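You operate a simulated robot arm through the tools that you are given. There is no shell and no other tool.

You are at the controls of a simulated robot arm. One attempt, no reset.

## Task
Open the vise, fit the blue cover from the drawer and grip the gold tube from the blue rack.
Fine: the cover goes on the bare jaw; shut the drawer; pointer at GOOD; no jaw marks on the tube; swivel and other tubes stay as they are.

The check looks at the end state, three seconds after you hand in, the way a careful person would. Anything else that was tipped, shoved, dropped, spilled or broken makes it a failure. Lids that push on must go on centred and level and be pressed home; caps that screw on are set level and turned clockwise until they are tight.

## Robot
A 6-joint arm with a two-finger parallel gripper, fixed in place. Base frame: the origin is on the floor under the middle of its stand, x ahead of it, y to its left, z up. Units: m, degrees, N and s.
With the tool pointing down near the work surface it reaches from about 0.24 to 0.68 m from the base axis. Its first joint turns from -166.0 to 166.0 degrees. Payload 4.1 kg.
Tool frame: the origin (TCP) lies between the finger pads and is the grasp point; the fingertips stand 0.023 m ahead of it; z points along the fingers, y is the line along which they close. Largest opening 0.094 m; finger width 0.038, thickness 0.01; the body of the gripper, 0.054 by 0.096 m, starts 0.039 m behind the TCP.
Orientation is told as [roll, pitch, yaw] about the base's x, y, z axes, in that order, counted from this pose: with the fingers straight down and closing along the base's y, the tool's x points along the base's -x, its y along +y and its z along -z.

## Interface
- The arm moves only by the tool arm_command. Its argument "series" is a list of rows, each a list of 3 entries, a list of its own where there are three numbers: the shift along the tool's x, y, z in m, then the turn, a rotation vector about the tool's x, y, z in degrees, then the opening, from 0 (shut) to 1 (fully open). In form: [[[dx, dy, dz], [wx, wy, wz], jaw], ...]. A call has 1 to 20 rows; each row is the pose to reach, as a shift and turn from the pose commanded when the call began, along the tool's axes at that moment. Each row takes 0.2 s and may step no farther than 0.05 m and 8.6 degrees from the row before; otherwise, or with a gripper value out of range, the whole call is refused. A pose out of reach is approached as far as the arm can. The call stops where the force on the tool passes 90 N (or 10 N more than at its start, if that is more) or the arm is blocked; 0.2 s more then pass. The fingers move at their own pace (about 0.045 m/s each) and stop on an object; they squeeze with about 28 N. The grip force told is the motor's: it shows also when the fingers shut on nothing. Time passes only in rows, and 0.2 s behind the last, so rows that repeat a pose let the fingers close. The reply holds the time, the measured pose of the TCP, the force on the tool along the base axes, the opening and the grip force, in the units named above and with some noise, with the torque about the TCP (base axes, N m) and any sound that the robot's microphone picked up, and new pictures: "pictures" is both (left out), scene, wrist or none.
- Cameras (640 x 400 px; columns grow to the right, rows downward): "scene" is fixed at [0.2199, -0.4997, 1.495]; the picture's right is [0.96, -0.29, 0.00], its down [-0.10, -0.34, -0.93] and it looks along [0.27, 0.89, -0.36] (base axes); focal length 214 px, centre (320, 200). "wrist" rides on the gripper at [0.086, 0.016, -0.075] in the tool frame; the picture's right is [-0.18, 0.98, 0.00], its down [-0.58, -0.11, -0.81] and it looks along [-0.79, -0.15, 0.59] (tool axes); focal length 243 px, centre (320, 200). There is no depth. A picture from a camera that has moved, and an enlarged one, comes with that camera's place and axes in the base frame and with its lens. The place of the scene camera against the robot may be out by one fixed shift of up to 0.018 m in any direction.
- move_column(by): slides the trunk up (or, below 0, down) by that many m; the arm rides with it, the base frame stays. It gives what a move gives, with no picture.
- enlarge(camera, box): a new picture of the part [left, top, right, bottom] of that camera's present view, enlarged. The clock stands still meanwhile.
- job_done(): hands the job in; it is judged then, once.

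Nothing tells you positions but the pictures and the camera data. Unless the task says otherwise, let go and move clear before handing in.

The tools are called as name(argument=value, ...) on one line, values as JSON. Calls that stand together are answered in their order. arm_command: Moves the arm, as the interface text tells. Its arguments: {"type":"object","properties":{"series":{"type":"array","items":{"type":"array"}},"pictures":{"type":"string","enum":["both","scene","wrist","none"]}},"required":["series"]} The other tools are called the same way: move_column (by) moves the trunk up or down; enlarge (camera, box) takes an enlarged picture of a part of a camera's view; job_done () hands the job in.

At the start:

```text
clock: 0.0
eef_pos: [0.3111, -0.1451, 1.3075]
orientation: [0.1, 0.0, 0.0]
force: [-0.2, -0.2, 0.0]
wrist_torque: [-0.01, 0.01, 0.02]
width: 0.094
finger_force: 0.2
trunk travel left (down, up): [-0.5, 0.09]
```

scene: 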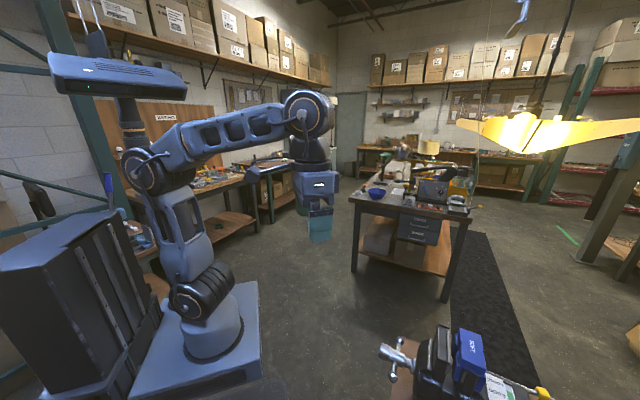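
wrist: 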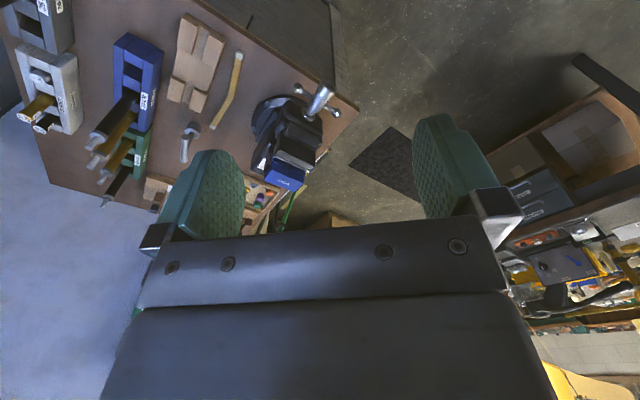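

I see the arm on its stand, and a vise with a blue cover on one jaw at the bottom right of the scene view. The wrist camera shows a bench with racks of tubes. I'll enlarge both views before I move.

enlarge(camera="wrist", box=[0, 0, 240, 220])

enlarge(camera="wrist", box=[180, 50, 380, 230])

enlarge(camera="scene", box=[360, 310, 580, 400])

```text
1.82 times, centred on (120, 110) of wrist
camera zoom: at [0.2238, -0.1292, 1.3821], right [0.18, 0.98, 0.0], down [0.58, -0.11, 0.81], along [0.79, -0.15, -0.59], focal length 441 px, centre (684, 364)
```

zoom: 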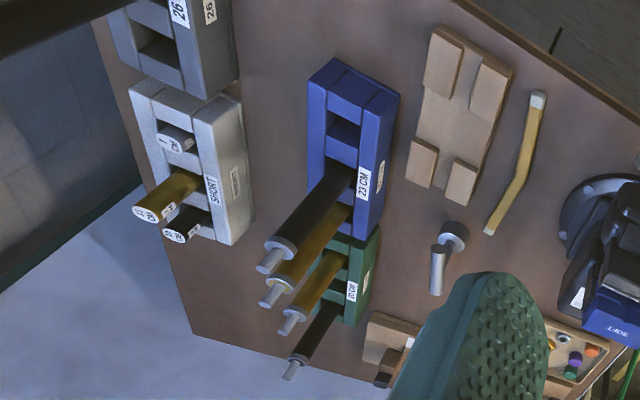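

```text
2.22 times, centred on (280, 140) of wrist
camera zoom: at [0.2238, -0.1292, 1.3821], right [0.18, 0.98, 0.0], down [0.58, -0.11, 0.81], along [0.79, -0.15, -0.59], focal length 539 px, centre (409, 333)
```

zoom: 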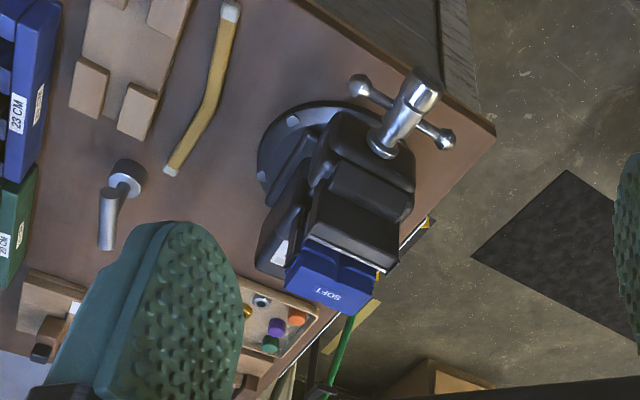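

```text
2.91 times, centred on (470, 355) of scene
camera zoom: at [0.2199, -0.4997, 1.495], right [0.96, -0.29, 0.0], down [-0.1, -0.34, -0.93], along [0.27, 0.89, -0.36], focal length 624 px, centre (-116, -251)
```

zoom: 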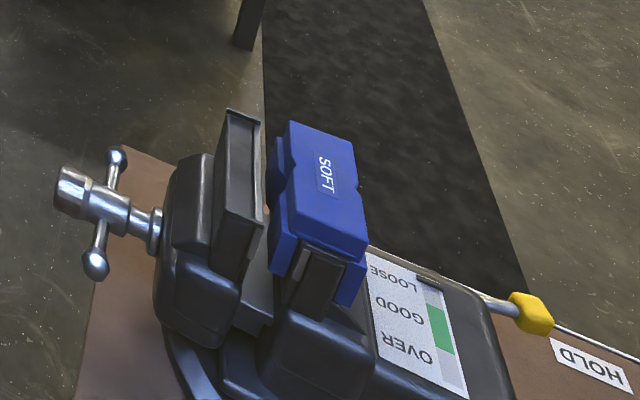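

The wrist picture is upside-down: picture right is +y and picture top is nearer the robot. The vise is near (0.55, -0.27), with racks along -y. I'll zoom further to find the drawer, the pointer and the tube details.

enlarge(camera="wrist", box=[240, 60, 370, 200])

enlarge(camera="wrist", box=[180, 0, 380, 110])

enlarge(camera="wrist", box=[70, 30, 190, 220])

enlarge(camera="scene", box=[460, 330, 580, 400])

enlarge(camera="wrist", box=[230, 160, 350, 240])

```text
2.86 times, centred on (305, 130) of wrist
camera zoom: at [0.2238, -0.1292, 1.3821], right [0.18, 0.98, 0.0], down [0.58, -0.11, 0.81], along [0.79, -0.15, -0.59], focal length 693 px, centre (363, 400)
```

zoom: 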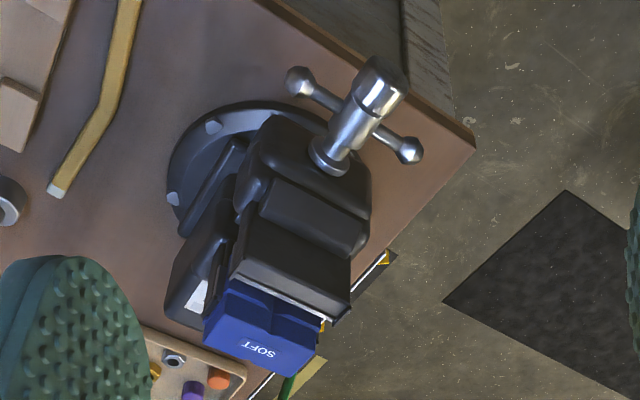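

```text
3.20 times, centred on (280, 55) of wrist
camera zoom: at [0.2238, -0.1292, 1.3821], right [0.18, 0.98, 0.0], down [0.58, -0.11, 0.81], along [0.79, -0.15, -0.59], focal length 776 px, centre (448, 664)
```

zoom: 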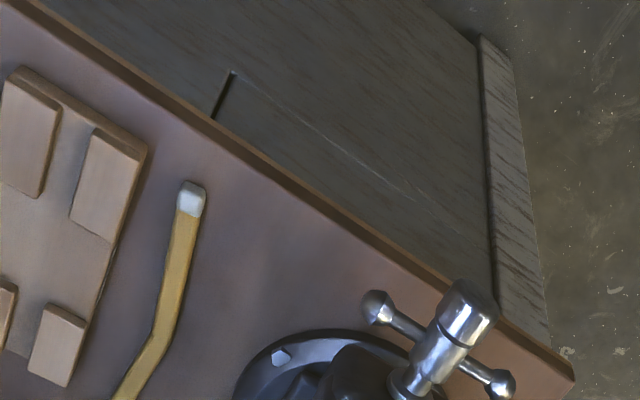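

```text
2.11 times, centred on (130, 125) of wrist
camera zoom: at [0.2238, -0.1292, 1.3821], right [0.18, 0.98, 0.0], down [0.58, -0.11, 0.81], along [0.79, -0.15, -0.59], focal length 511 px, centre (720, 358)
```

zoom: 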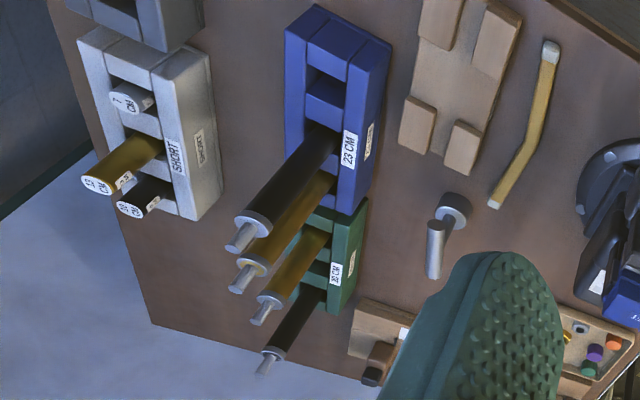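

```text
5.33 times, centred on (520, 365) of scene
camera zoom: at [0.2199, -0.4997, 1.495], right [0.96, -0.29, 0.0], down [-0.1, -0.34, -0.93], along [0.27, 0.89, -0.36], focal length 1144 px, centre (-747, -680)
```

zoom: 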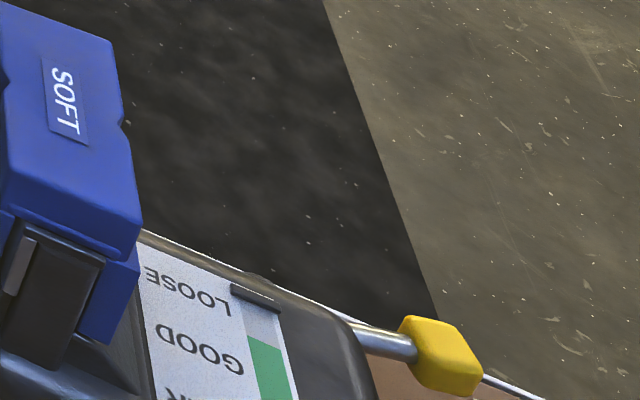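

```text
5.00 times, centred on (290, 200) of wrist
camera zoom: at [0.2238, -0.1292, 1.3821], right [0.18, 0.98, 0.0], down [0.58, -0.11, 0.81], along [0.79, -0.15, -0.59], focal length 1213 px, centre (470, 200)
```

zoom: 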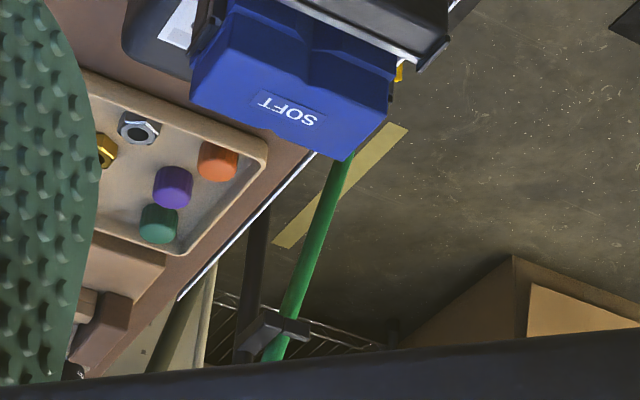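

The vise spindle runs at about -45° from the robot, and the bench front edge faces the robot. I'll yaw the tool towards the bench to see it squarely.

arm_command(series=[[[0, 0, 0], [0, 0, 8], 1], [[0, 0, 0], [0, 0, 16], 1], [[0, 0, 0], [0, 0, 24], 1], [[0, 0, 0], [0, 0, 32], 1], [[0, 0, 0], [0, 0, 40], 1], [[0, 0, 0], [0, 0, 45], 1]], pictures="both")

```text
clock: 1.4
eef_pos: [0.3107, -0.1442, 1.3077]
orientation: [0.0, 0.0, -45.1]
force: [-0.4, 0.1, 0.2]
wrist_torque: [-0.01, -0.01, -0.01]
width: 0.0938
finger_force: 0.0
trunk travel left (down, up): [-0.5, 0.09]
camera wrist: at [0.2605, -0.073, 1.3821], right [0.83, 0.56, 0.0], down [0.33, -0.49, 0.81], along [0.45, -0.67, -0.59], focal length 243 px, centre (320, 200)
```

scene: 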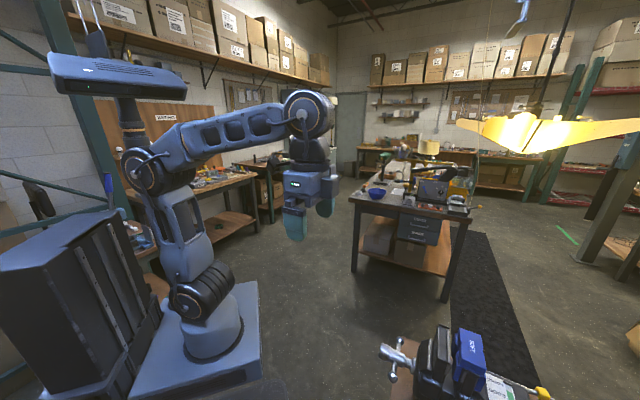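
wrist: 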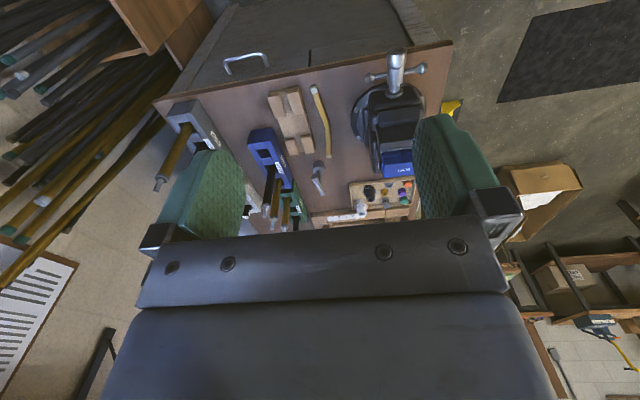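

Now the whole bench is visible: a drawer with a handle at the front left, the racks, the tray and the vise at the right. I'll zoom in on each.

enlarge(camera="wrist", box=[140, 0, 320, 112])

enlarge(camera="wrist", box=[160, 80, 330, 186])

enlarge(camera="wrist", box=[330, 30, 470, 118])

enlarge(camera="wrist", box=[230, 130, 430, 255])

enlarge(camera="wrist", box=[260, 0, 460, 125])

```text
3.56 times, centred on (230, 56) of wrist
camera zoom: at [0.2605, -0.073, 1.3821], right [0.83, 0.56, 0.0], down [0.33, -0.49, 0.81], along [0.45, -0.67, -0.59], focal length 863 px, centre (640, 712)
```

zoom: 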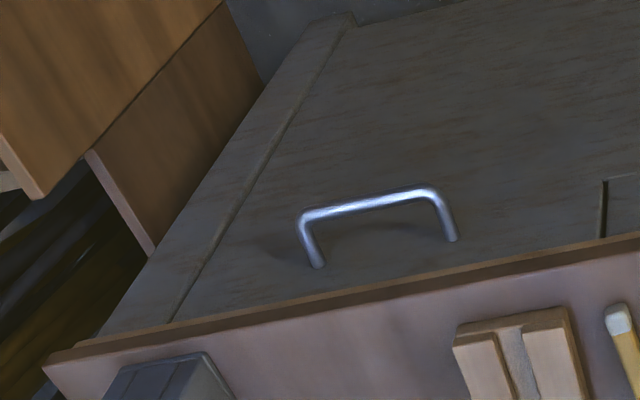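

```text
3.76 times, centred on (245, 133) of wrist
camera zoom: at [0.2605, -0.073, 1.3821], right [0.83, 0.56, 0.0], down [0.33, -0.49, 0.81], along [0.45, -0.67, -0.59], focal length 913 px, centre (602, 452)
```

zoom: 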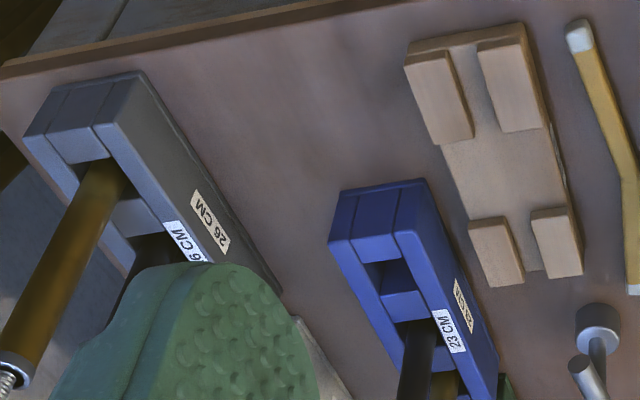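

```text
4.55 times, centred on (400, 74) of wrist
camera zoom: at [0.2605, -0.073, 1.3821], right [0.83, 0.56, 0.0], down [0.33, -0.49, 0.81], along [0.45, -0.67, -0.59], focal length 1103 px, centre (-44, 773)
```

zoom: 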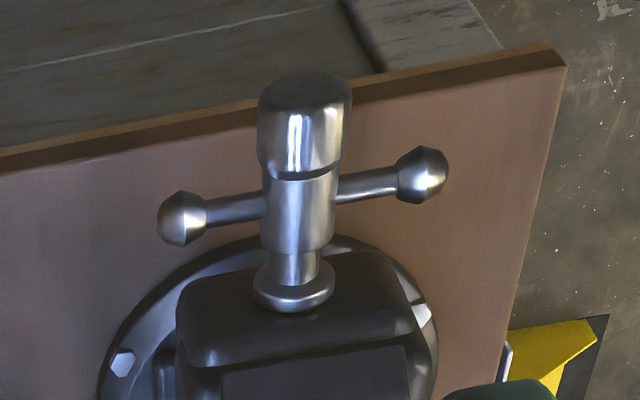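

```text
3.20 times, centred on (330, 192) of wrist
camera zoom: at [0.2605, -0.073, 1.3821], right [0.83, 0.56, 0.0], down [0.33, -0.49, 0.81], along [0.45, -0.67, -0.59], focal length 776 px, centre (288, 224)
```

zoom: 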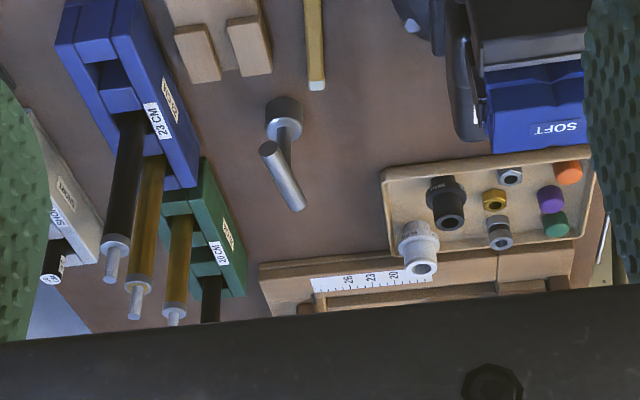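

```text
3.20 times, centred on (360, 62) of wrist
camera zoom: at [0.2605, -0.073, 1.3821], right [0.83, 0.56, 0.0], down [0.33, -0.49, 0.81], along [0.45, -0.67, -0.59], focal length 776 px, centre (192, 640)
```

zoom: 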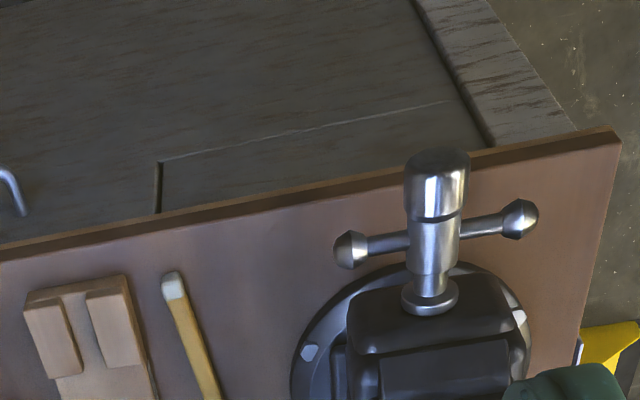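

The drawer handle is on the front left, and the vise handle is a horizontal T-bar on the near side. I'll shift sideways along the bench front for better views and a triangulation baseline.

arm_command(series=[[[0, -0.05, 0], [0, 5, 0], 1], [[0, -0.1, 0], [0, 10, 0], 1], [[0, -0.15, 0], [0, 15, 0], 1], [[0, -0.2, 0], [0, 20, 0], 1]], pictures="both")

```text
clock: 2.4
eef_pos: [0.1665, -0.2861, 1.291]
orientation: [0.1, 19.9, -45.0]
force: [0.4, -0.2, -0.8]
wrist_torque: [0.0, -0.01, 0.05]
width: 0.0939
finger_force: 0.0
out of reach, approached as far as the arm can: row 4
trunk travel left (down, up): [-0.5, 0.09]
camera wrist: at [0.1367, -0.2365, 1.3912], right [0.82, 0.57, -0.06], down [0.5, -0.66, 0.56], along [0.28, -0.49, -0.83], focal length 243 px, centre (320, 200)
```

scene: 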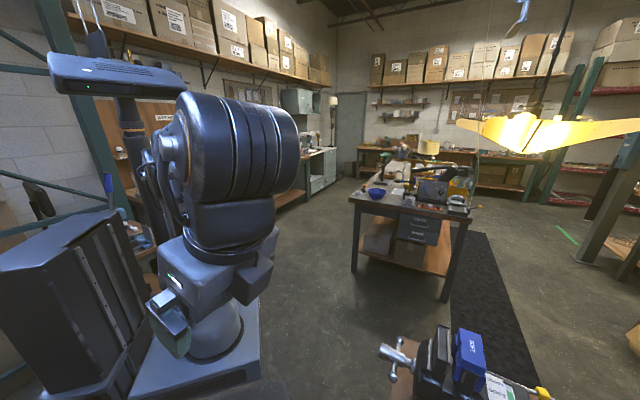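
wrist: 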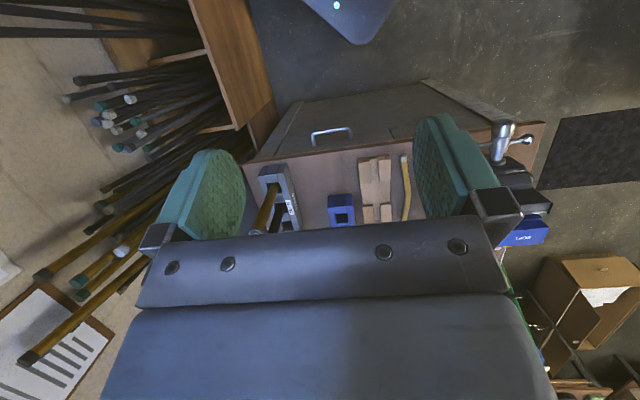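

From here I can see the drawer front and the bench edge. I'll zoom in on the front panel and the vise.

enlarge(camera="wrist", box=[230, 70, 430, 195])

enlarge(camera="wrist", box=[400, 80, 580, 260])

enlarge(camera="wrist", box=[240, 140, 430, 240])

```text
3.20 times, centred on (330, 132) of wrist
camera zoom: at [0.1367, -0.2365, 1.3912], right [0.82, 0.57, -0.06], down [0.5, -0.66, 0.56], along [0.28, -0.49, -0.83], focal length 776 px, centre (288, 416)
```

zoom: 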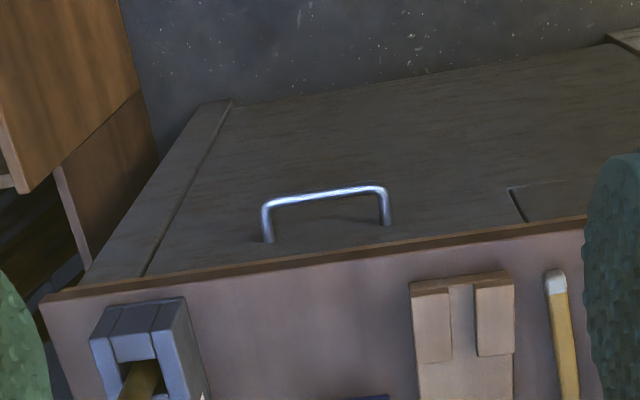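

```text
2.22 times, centred on (490, 170) of wrist
camera zoom: at [0.1367, -0.2365, 1.3912], right [0.82, 0.57, -0.06], down [0.5, -0.66, 0.56], along [0.28, -0.49, -0.83], focal length 539 px, centre (-58, 267)
```

zoom: 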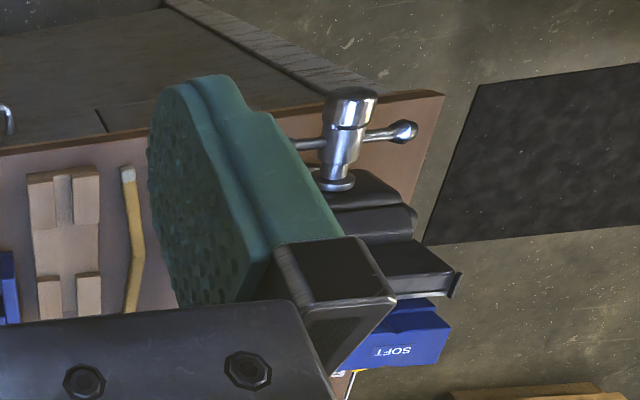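

```text
3.37 times, centred on (335, 190) of wrist
camera zoom: at [0.1367, -0.2365, 1.3912], right [0.82, 0.57, -0.06], down [0.5, -0.66, 0.56], along [0.28, -0.49, -0.83], focal length 817 px, centre (270, 234)
```

zoom: 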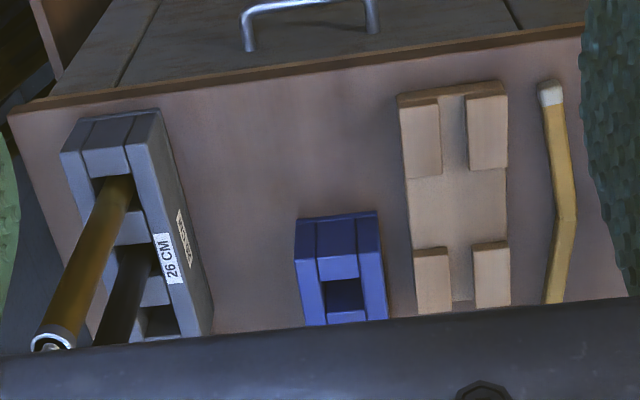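

I put the bench top at z≈0.80, with its front edge 0.51 m from the base axis and running at 45°. The drawer handle is at about (0.26, -0.43, 0.69). I'll lower the trunk for a closer, lower view.

move_column(by=-0.2)

arm_command(series=[[[0, 0.05, 0], [0, -5, 0], 1], [[0, 0.1, 0], [0, -10, 0], 1], [[0, 0.15, 0], [0, -15, 0], 1], [[0, 0.2, 0], [0, -20, 0], 1]], pictures="both")

```text
clock: 4.6
eef_pos: [0.1672, -0.2858, 1.0918]
orientation: [-0.2, 19.9, -45.0]
force: [0.0, 0.3, -0.5]
wrist_torque: [0.03, 0.02, 0.01]
width: 0.0939
finger_force: 0.1
trunk travel left (down, up): [-0.3, 0.29]
```

```text
clock: 5.6
eef_pos: [0.3094, -0.1419, 1.0938]
orientation: [0.0, -0.3, -45.0]
force: [-0.9, -0.7, 0.6]
wrist_torque: [0.0, -0.04, 0.01]
width: 0.094
finger_force: 0.0
trunk travel left (down, up): [-0.3, 0.29]
camera wrist: at [0.2582, -0.0694, 1.1672], right [0.83, 0.56, 0.0], down [0.33, -0.49, 0.81], along [0.46, -0.67, -0.59], focal length 243 px, centre (320, 200)
```

scene: 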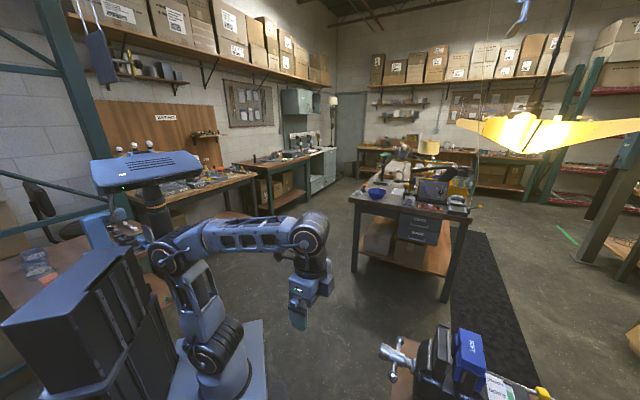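
wrist: 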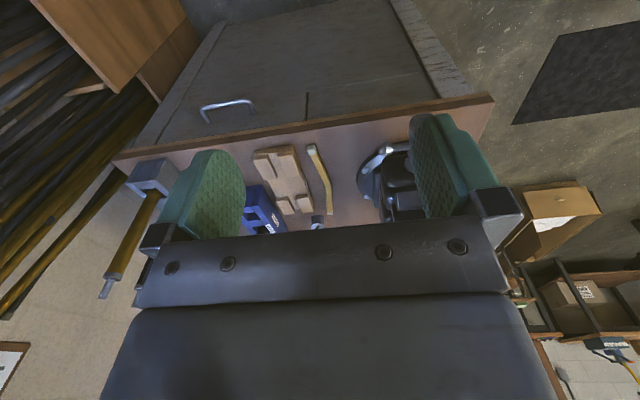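

Next I'll move so the vise sits between the fingers in the view.

arm_command(series=[[[0, 0.05, 0], [0, 0, 0], 1], [[0, 0.1, 0], [0, 0, 0], 1], [[0, 0.12, 0], [0, 0, 0], 1]], pictures="wrist")

enlarge(camera="wrist", box=[240, 60, 420, 230])

```text
clock: 6.4
eef_pos: [0.3939, -0.0574, 1.0933]
orientation: [0.0, -0.2, -45.0]
force: [-0.2, -0.1, -0.1]
wrist_torque: [-0.04, 0.0, 0.0]
width: 0.0937
finger_force: 0.0
trunk travel left (down, up): [-0.3, 0.29]
camera wrist: at [0.343, 0.0143, 1.1676], right [0.83, 0.56, 0.0], down [0.33, -0.49, 0.81], along [0.46, -0.67, -0.59], focal length 243 px, centre (320, 200)
```

wrist: 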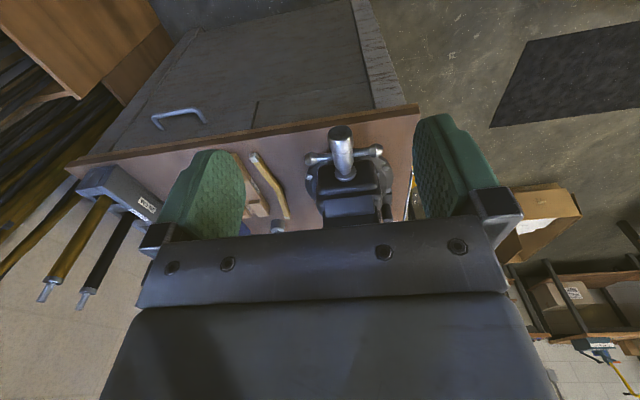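

```text
2.35 times, centred on (330, 145) of wrist
camera zoom: at [0.343, 0.0143, 1.1676], right [0.83, 0.56, 0.0], down [0.33, -0.49, 0.81], along [0.46, -0.67, -0.59], focal length 571 px, centre (296, 329)
```

zoom: 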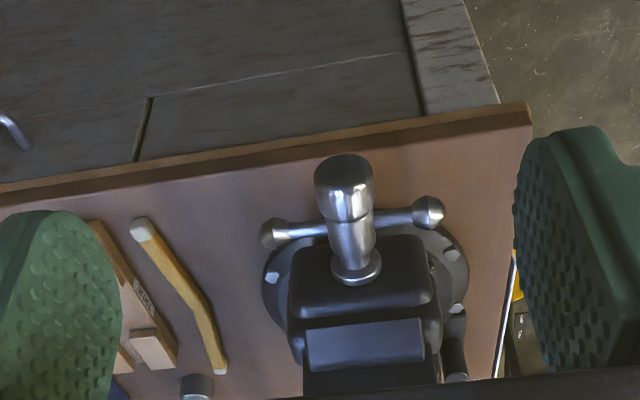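

The gripper body hides the jaws from this height. I'll raise the trunk and move outward to look down on the jaws.

move_column(by=0.2)

arm_command(series=[[[-0.05, 0, 0], [0, 0, 0], 1], [[-0.1, 0, 0], [0, 0, 0], 1], [[-0.13, 0, 0], [0, 0, 0], 1]], pictures="wrist")

enlarge(camera="wrist", box=[240, 60, 420, 230])

```text
clock: 8.5
eef_pos: [0.3935, -0.0562, 1.2936]
orientation: [-0.2, -0.1, -45.0]
force: [1.2, 1.0, -0.4]
wrist_torque: [-0.02, 0.01, 0.02]
width: 0.0938
finger_force: 0.0
trunk travel left (down, up): [-0.5, 0.09]
```

```text
clock: 9.3
eef_pos: [0.4867, -0.1485, 1.2917]
orientation: [0.0, -0.1, -45.1]
force: [-0.3, -0.2, -0.1]
wrist_torque: [0.01, 0.0, 0.0]
width: 0.0941
finger_force: 0.1
trunk travel left (down, up): [-0.5, 0.09]
camera wrist: at [0.4356, -0.0774, 1.3666], right [0.82, 0.57, 0.0], down [0.33, -0.49, 0.81], along [0.46, -0.67, -0.59], focal length 243 px, centre (320, 200)
```

wrist: 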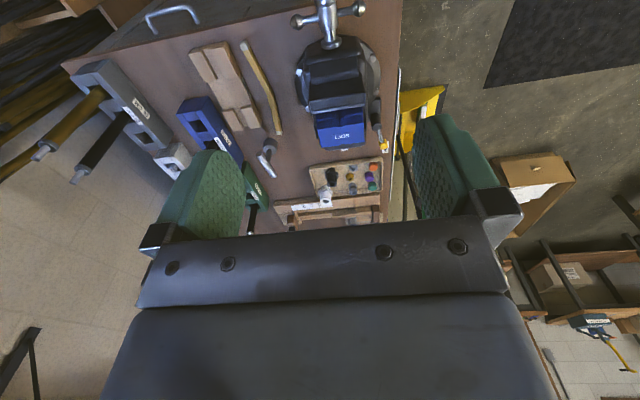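

```text
2.35 times, centred on (330, 145) of wrist
camera zoom: at [0.4356, -0.0774, 1.3666], right [0.82, 0.57, 0.0], down [0.33, -0.49, 0.81], along [0.46, -0.67, -0.59], focal length 571 px, centre (296, 329)
```

zoom: 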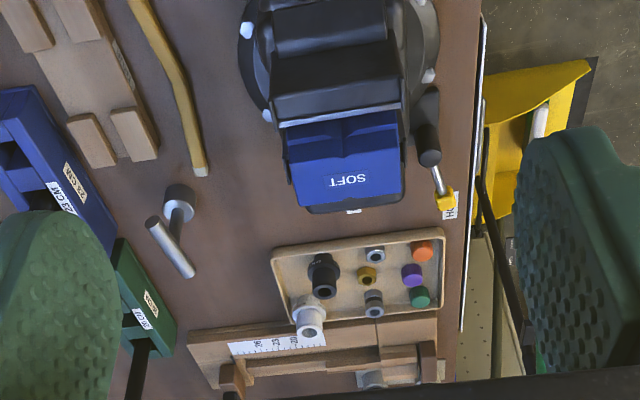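

enlarge(camera="wrist", box=[290, 30, 400, 160])

enlarge(camera="wrist", box=[300, 80, 380, 150])

enlarge(camera="wrist", box=[50, 40, 240, 200])

enlarge(camera="scene", box=[425, 320, 495, 400])

```text
3.08 times, centred on (345, 95) of wrist
camera zoom: at [0.4356, -0.0774, 1.3666], right [0.82, 0.57, 0.0], down [0.33, -0.49, 0.81], along [0.46, -0.67, -0.59], focal length 746 px, centre (243, 523)
```

zoom: 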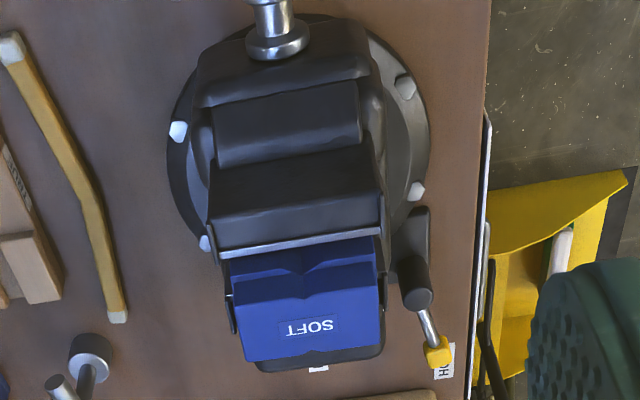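

```text
5.71 times, centred on (340, 115) of wrist
camera zoom: at [0.4356, -0.0774, 1.3666], right [0.82, 0.57, 0.0], down [0.33, -0.49, 0.81], along [0.46, -0.67, -0.59], focal length 1386 px, centre (206, 686)
```

zoom: 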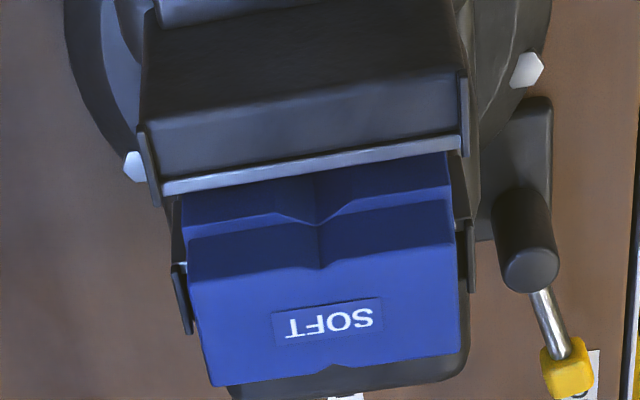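

```text
2.50 times, centred on (145, 120) of wrist
camera zoom: at [0.4356, -0.0774, 1.3666], right [0.82, 0.57, 0.0], down [0.33, -0.49, 0.81], along [0.46, -0.67, -0.59], focal length 606 px, centre (758, 400)
```

zoom: 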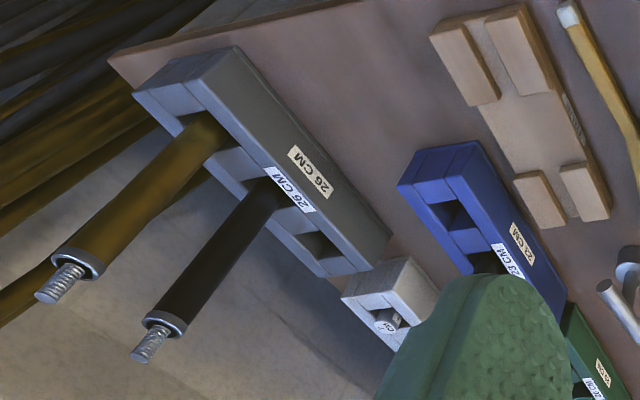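

```text
5.00 times, centred on (460, 360) of scene
camera zoom: at [0.2199, -0.4997, 1.495], right [0.96, -0.29, 0.0], down [-0.1, -0.34, -0.93], along [0.27, 0.89, -0.36], focal length 1072 px, centre (-380, -600)
```

zoom: 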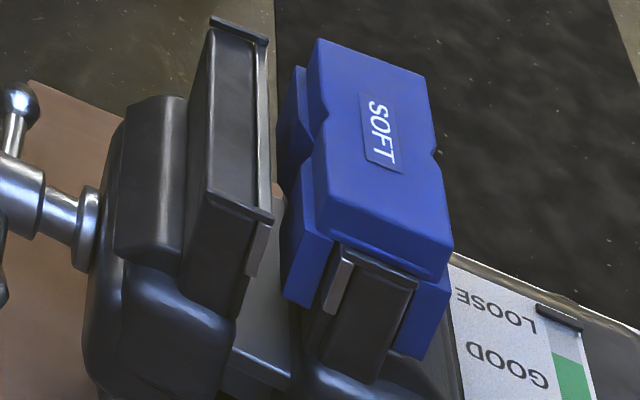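

The blue cover is a saddle that drops over the jaw between its side ears. It has a V groove facing the other jaw, so the tube is held upright. Next I'll look at the drawer front from lower down.

arm_command(series=[[[0.05, 0, 0], [0, 0, 0], 1], [[0.1, -0.05, 0], [0, 0, 0], 1], [[0.12, -0.1, 0], [0, 0, 0], 1], [[0.13, -0.15, 0], [0, 0, 0], 1], [[0.13, -0.2, 0], [0, 0, 0], 1]], pictures="none")

move_column(by=-0.3)

arm_command(series=[[[0, -0.05, 0], [0, 0, 0], 1], [[0, -0.1, 0], [0, 0, 0], 1], [[0.02, -0.14, 0], [0, 0, 0], 1]], pictures="both")

enlarge(camera="wrist", box=[200, 50, 440, 220])

```text
refused: row 2 steps farther than a row can; nothing moved
```

```text
clock: 12.3
eef_pos: [0.4859, -0.1486, 0.9924]
orientation: [-0.2, -0.1, -45.0]
force: [0.0, 0.5, -0.3]
wrist_torque: [0.04, 0.01, -0.01]
width: 0.0942
finger_force: 0.1
trunk travel left (down, up): [-0.2, 0.39]
```

```text
clock: 13.1
eef_pos: [0.3751, -0.2332, 0.9918]
orientation: [-0.2, -0.2, -44.9]
force: [0.7, 0.3, -0.2]
wrist_torque: [0.02, 0.03, -0.02]
width: 0.0939
finger_force: 0.2
trunk travel left (down, up): [-0.2, 0.39]
camera wrist: at [0.3241, -0.1618, 1.0661], right [0.82, 0.57, 0.0], down [0.33, -0.49, 0.81], along [0.46, -0.67, -0.59], focal length 243 px, centre (320, 200)
```

scene: 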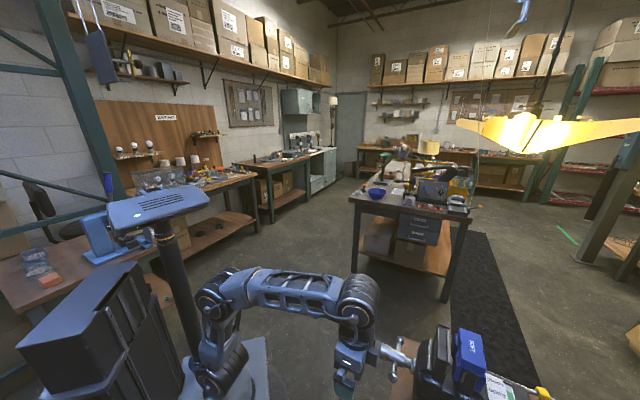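
wrist: 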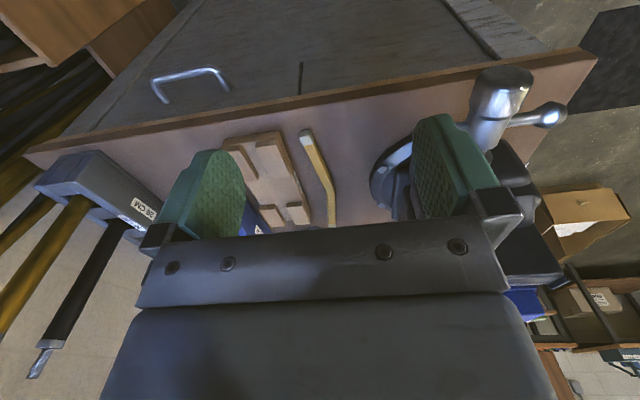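

```text
2.35 times, centred on (320, 135) of wrist
camera zoom: at [0.3241, -0.1618, 1.0661], right [0.82, 0.57, 0.0], down [0.33, -0.49, 0.81], along [0.46, -0.67, -0.59], focal length 571 px, centre (320, 353)
```

zoom: 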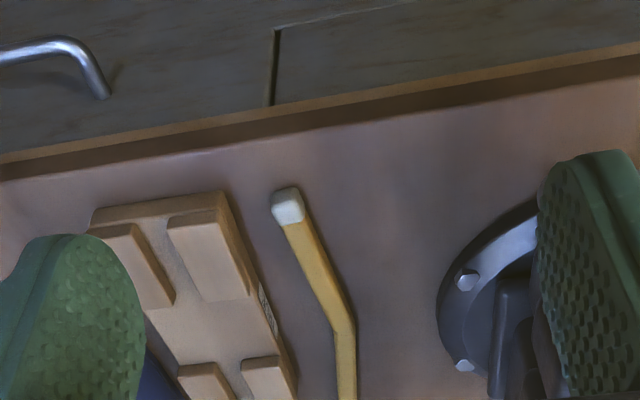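

The first of those moves was refused, but nothing was touched. I'll go on in smaller steps, backing off and then moving in front of the drawer.

arm_command(series=[[[0.05, 0, 0], [0, 0, 0], 1], [[0.1, 0, 0], [0, 0, 0], 1], [[0.13, -0.04, 0], [0, 0, 0], 1], [[0.13, -0.08, 0], [0, 0, 0], 1], [[0.13, -0.12, 0], [0, 0, 0], 1], [[0.13, -0.16, 0], [0, 0, 0], 1], [[0.13, -0.2, 0], [0, 0, 0], 1]], pictures="both")

enlarge(camera="wrist", box=[200, 50, 440, 220])

```text
clock: 14.7
eef_pos: [0.1401, -0.284, 0.9898]
orientation: [-0.1, -0.1, -45.0]
force: [0.3, 0.3, 0.6]
wrist_torque: [-0.04, -0.01, 0.0]
width: 0.0939
finger_force: 0.0
trunk travel left (down, up): [-0.2, 0.39]
camera wrist: at [0.0877, -0.2124, 1.0643], right [0.82, 0.57, 0.0], down [0.33, -0.49, 0.81], along [0.46, -0.67, -0.59], focal length 243 px, centre (320, 200)
```

scene: 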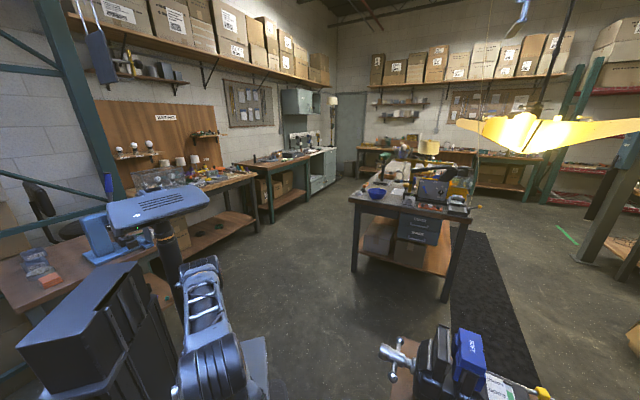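
wrist: 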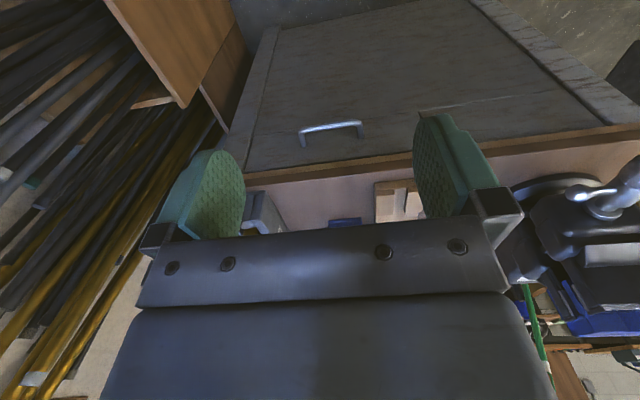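

```text
2.35 times, centred on (320, 135) of wrist
camera zoom: at [0.0877, -0.2124, 1.0643], right [0.82, 0.57, 0.0], down [0.33, -0.49, 0.81], along [0.46, -0.67, -0.59], focal length 571 px, centre (320, 353)
```

zoom: 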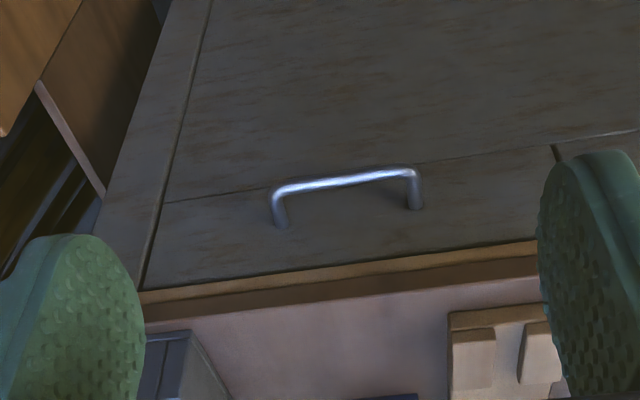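

The drawer front spans about 0.35 m, centred on the handle. In the bench frame (X out at azimuth -45°, Y along the edge) the bar is at X≈0.492, Y≈-0.12, Z≈0.69. I'll turn the gripper 90° so its fingers can close on the bar.

arm_command(series=[[[0, 0, 0], [0, 0, 8], 1], [[0, 0, 0], [0, 0, 16], 1], [[0, 0, 0], [0, 0, 24], 1], [[0, 0, 0], [0, 0, 32], 1], [[0, 0, 0], [0, 0, 40], 1], [[0, 0, 0], [0, 0, 48], 1], [[0, 0, 0], [0, 0, 56], 1], [[0, 0, 0], [0, 0, 64], 1], [[0, 0, 0], [0, 0, 72], 1], [[0, 0, 0], [0, 0, 80], 1], [[0, 0, 0], [0, 0, 88], 1], [[0, 0, 0], [0, 0, 90], 1]], pictures="both")

```text
clock: 17.3
eef_pos: [0.1393, -0.2836, 0.9918]
orientation: [0.3, -0.1, -135.1]
force: [-0.9, 0.8, -0.8]
wrist_torque: [-0.04, 0.04, 0.01]
width: 0.0938
finger_force: 0.0
trunk travel left (down, up): [-0.2, 0.39]
camera wrist: at [0.2113, -0.2344, 1.0668], right [0.56, -0.83, 0.0], down [-0.49, -0.33, 0.81], along [-0.67, -0.46, -0.59], focal length 243 px, centre (320, 200)
```

scene: 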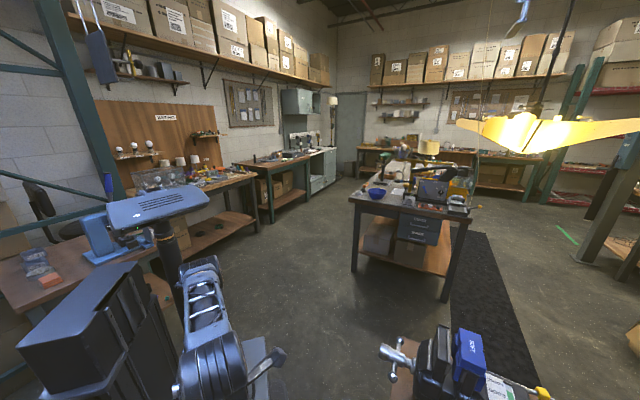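
wrist: 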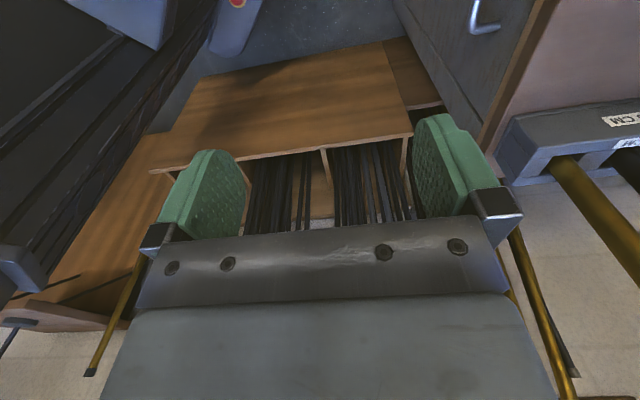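

I'll lower the trunk, then pitch the tool so it points outward and down towards the handle.

move_column(by=-0.15)

arm_command(series=[[[0, 0.02, 0.01], [-8, 0, 0], 1], [[-0.01, 0.04, 0.03], [-16, 0, 0], 1], [[-0.02, 0.06, 0.05], [-24, 0, 0], 1], [[-0.02, 0.08, 0.07], [-32, 0, 0], 1], [[-0.02, 0.1, 0.1], [-40, 0, 0], 1]], pictures="both")

```text
clock: 19.1
eef_pos: [0.1403, -0.2834, 0.8411]
orientation: [0.2, -0.1, -135.0]
force: [-0.4, 0.3, -0.4]
wrist_torque: [-0.02, 0.02, 0.0]
width: 0.0941
finger_force: 0.1
trunk travel left (down, up): [-0.05, 0.54]
```

```text
clock: 20.3
eef_pos: [0.1974, -0.3676, 0.7444]
orientation: [40.2, -0.1, -135.1]
force: [0.7, -0.5, -0.4]
wrist_torque: [-0.01, 0.0, -0.05]
width: 0.0941
finger_force: 0.1
trunk travel left (down, up): [-0.05, 0.54]
camera wrist: at [0.2316, -0.2824, 0.8112], right [0.4, -0.66, 0.64], down [-0.84, 0.02, 0.55], along [-0.37, -0.75, -0.55], focal length 243 px, centre (320, 200)
```

scene: 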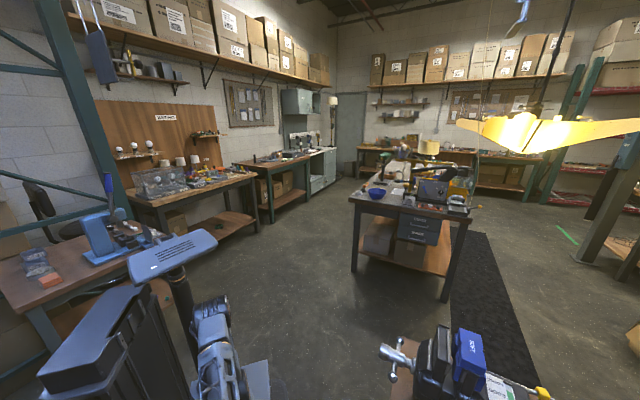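
wrist: 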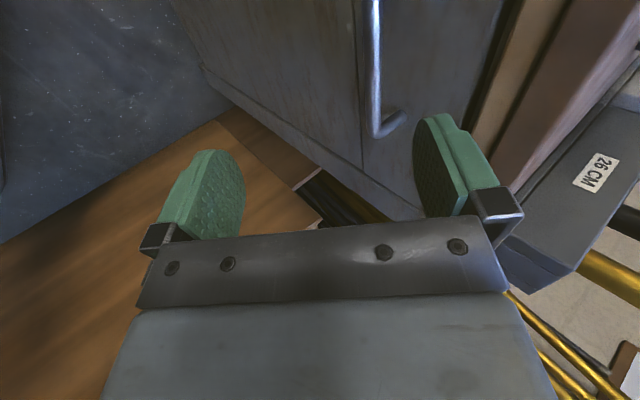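

The handle bar shows between the fingers and projects where I predicted. I'll narrow the fingers, approach along the tool axis and close on the bar.

arm_command(series=[[[-0.002, 0.018, 0.016], [0, 0, 0], 0.34], [[-0.002, 0.0357, 0.0313], [0, 0, 0], 0.34], [[-0.002, 0.0357, 0.0313], [0, 0, 0], 0.34], [[-0.002, 0.0357, 0.0313], [0, 0, 0], 0.34]], pictures="wrist")

enlarge(camera="wrist", box=[180, 0, 480, 240])

```text
clock: 21.3
eef_pos: [0.228, -0.4037, 0.7414]
orientation: [40.1, -0.1, -135.0]
force: [-0.1, 0.0, -0.3]
wrist_torque: [-0.04, 0.0, 0.03]
width: 0.0319
finger_force: 0.1
trunk travel left (down, up): [-0.05, 0.54]
camera wrist: at [0.263, -0.3179, 0.8095], right [0.4, -0.66, 0.63], down [-0.84, 0.02, 0.55], along [-0.37, -0.75, -0.55], focal length 243 px, centre (320, 200)
```

wrist: 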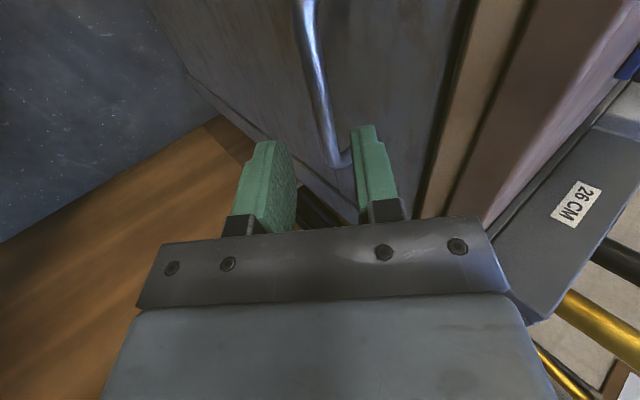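

```text
1.67 times, centred on (330, 120) of wrist
camera zoom: at [0.263, -0.3179, 0.8095], right [0.4, -0.66, 0.63], down [-0.84, 0.02, 0.55], along [-0.37, -0.75, -0.55], focal length 404 px, centre (303, 333)
```

zoom: 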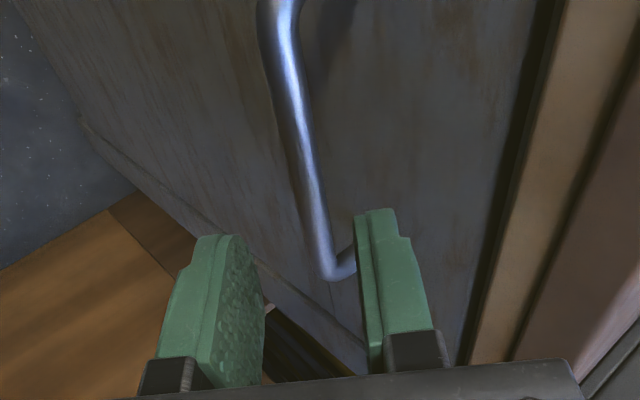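

The bar lies centred between the fingers, so I'll advance 6 cm and close.

arm_command(series=[[[0.001, 0, 0.03], [0, 0, 0], 0.34], [[0.001, 0, 0.058], [0, 0, 0], 0.34], [[0.001, 0, 0.058], [0, 0, 0], 0.0], [[0.001, 0, 0.058], [0, 0, 0], 0.0], [[0.001, 0, 0.058], [0, 0, 0], 0.0]], pictures="wrist")

```text
clock: 22.5
eef_pos: [0.2545, -0.4303, 0.7001]
orientation: [40.4, -0.2, -134.9]
force: [1.2, -3.2, 8.7]
wrist_torque: [-0.72, 0.7, 0.87]
width: 0.0119
finger_force: 44.9
trunk travel left (down, up): [-0.05, 0.54]
camera wrist: at [0.2896, -0.344, 0.7658], right [0.4, -0.66, 0.64], down [-0.84, 0.02, 0.55], along [-0.37, -0.75, -0.54], focal length 243 px, centre (320, 200)
```

wrist: 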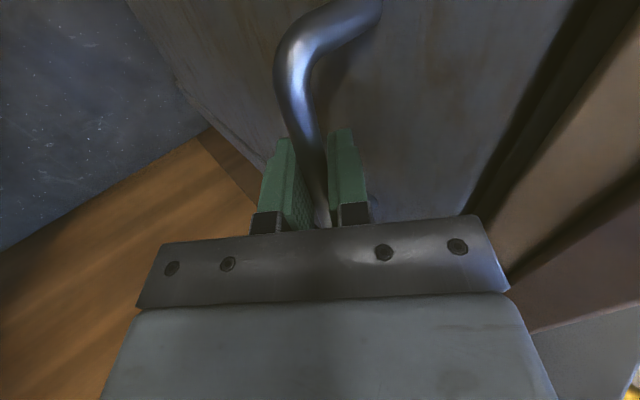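

The bar is held at 12 mm. I'll pull straight back towards the robot.

arm_command(series=[[[0, -0.0153, -0.0129], [0, 0, 0], 0.0], [[0, -0.0306, -0.0257], [0, 0, 0], 0.0], [[0, -0.046, -0.0386], [0, 0, 0], 0.0], [[0, -0.0613, -0.0514], [0, 0, 0], 0.0], [[0, -0.0766, -0.0643], [0, 0, 0], 0.0]], pictures="both")

```text
clock: 23.7
eef_pos: [0.1822, -0.3568, 0.6993]
orientation: [40.4, -0.4, -135.0]
force: [-5.6, -6.3, 23.0]
wrist_torque: [-0.94, 0.84, 0.8]
width: 0.0116
finger_force: 45.4
trunk travel left (down, up): [-0.05, 0.54]
camera wrist: at [0.2174, -0.2715, 0.7656], right [0.4, -0.66, 0.64], down [-0.84, 0.02, 0.55], along [-0.37, -0.75, -0.54], focal length 243 px, centre (320, 200)
```

scene: 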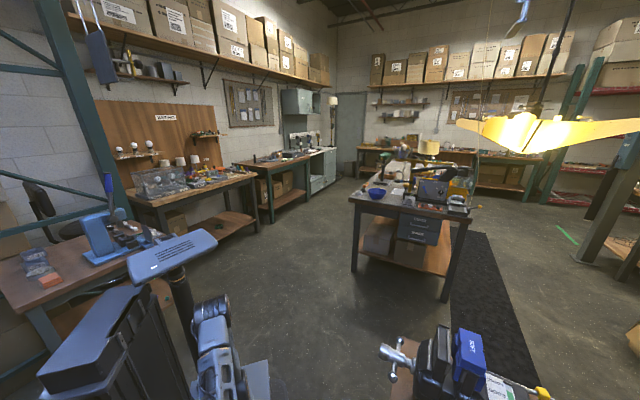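
wrist: 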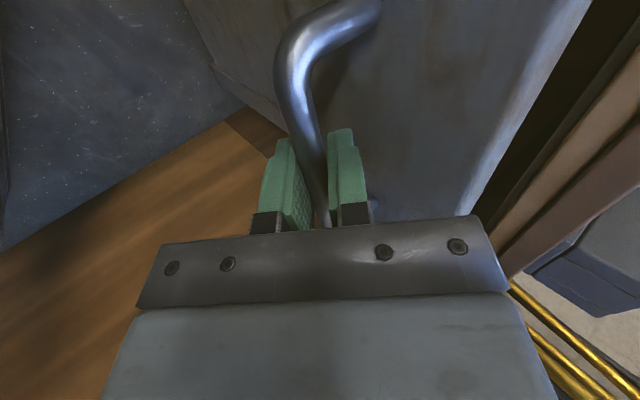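

The drawer has come out about 10 cm. I'll keep pulling while steepening the tool a little and easing the vertical load.

arm_command(series=[[[0, 0.003, -0.0035], [0, 0, 0], 0.0], [[0, -0.0123, -0.0164], [4, 0, 0], 0.0], [[0, -0.0276, -0.0292], [8, 0, 0], 0.0], [[0, -0.043, -0.0421], [12, 0, 0], 0.0], [[0, -0.0583, -0.0549], [16, 0, 0], 0.0]], pictures="wrist")

```text
clock: 24.9
eef_pos: [0.1278, -0.3015, 0.6996]
orientation: [23.9, 0.1, -134.9]
force: [-6.6, -6.7, -21.6]
wrist_torque: [-1.11, 0.98, 1.23]
width: 0.0117
finger_force: 44.7
trunk travel left (down, up): [-0.05, 0.54]
camera wrist: at [0.1773, -0.2309, 0.7749], right [0.51, -0.77, 0.4], down [-0.71, -0.11, 0.69], along [-0.48, -0.63, -0.6], focal length 243 px, centre (320, 200)
```

wrist: 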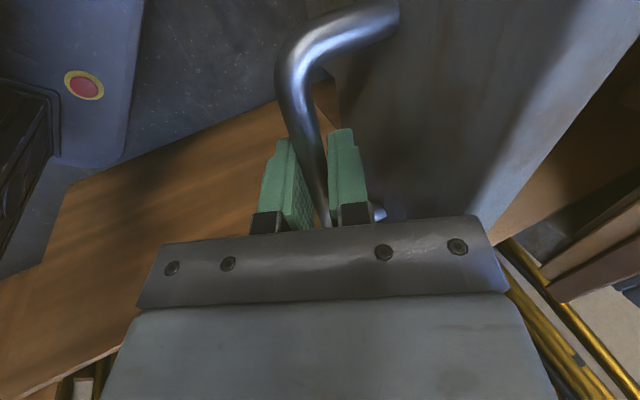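

The drawer is now about 18 cm open and sliding freely. I'll ease off, release the handle, retreat and look inside.

arm_command(series=[[[0, -0.0012, 0.0027], [0, 0, 0], 0.0], [[0, -0.0012, 0.0027], [0, 0, 0], 0.34], [[0, -0.0012, 0.0027], [0, 0, 0], 0.34], [[0, 0, -0.02], [0, 0, 0], 0.34], [[0, 0, -0.05], [0, 0, 0], 0.34]], pictures="none")

```text
clock: 26.1
eef_pos: [0.1118, -0.2874, 0.7462]
orientation: [24.1, 0.0, -135.0]
force: [-0.1, -0.4, -0.2]
wrist_torque: [0.01, 0.0, 0.02]
width: 0.032
finger_force: 0.2
trunk travel left (down, up): [-0.05, 0.54]
```

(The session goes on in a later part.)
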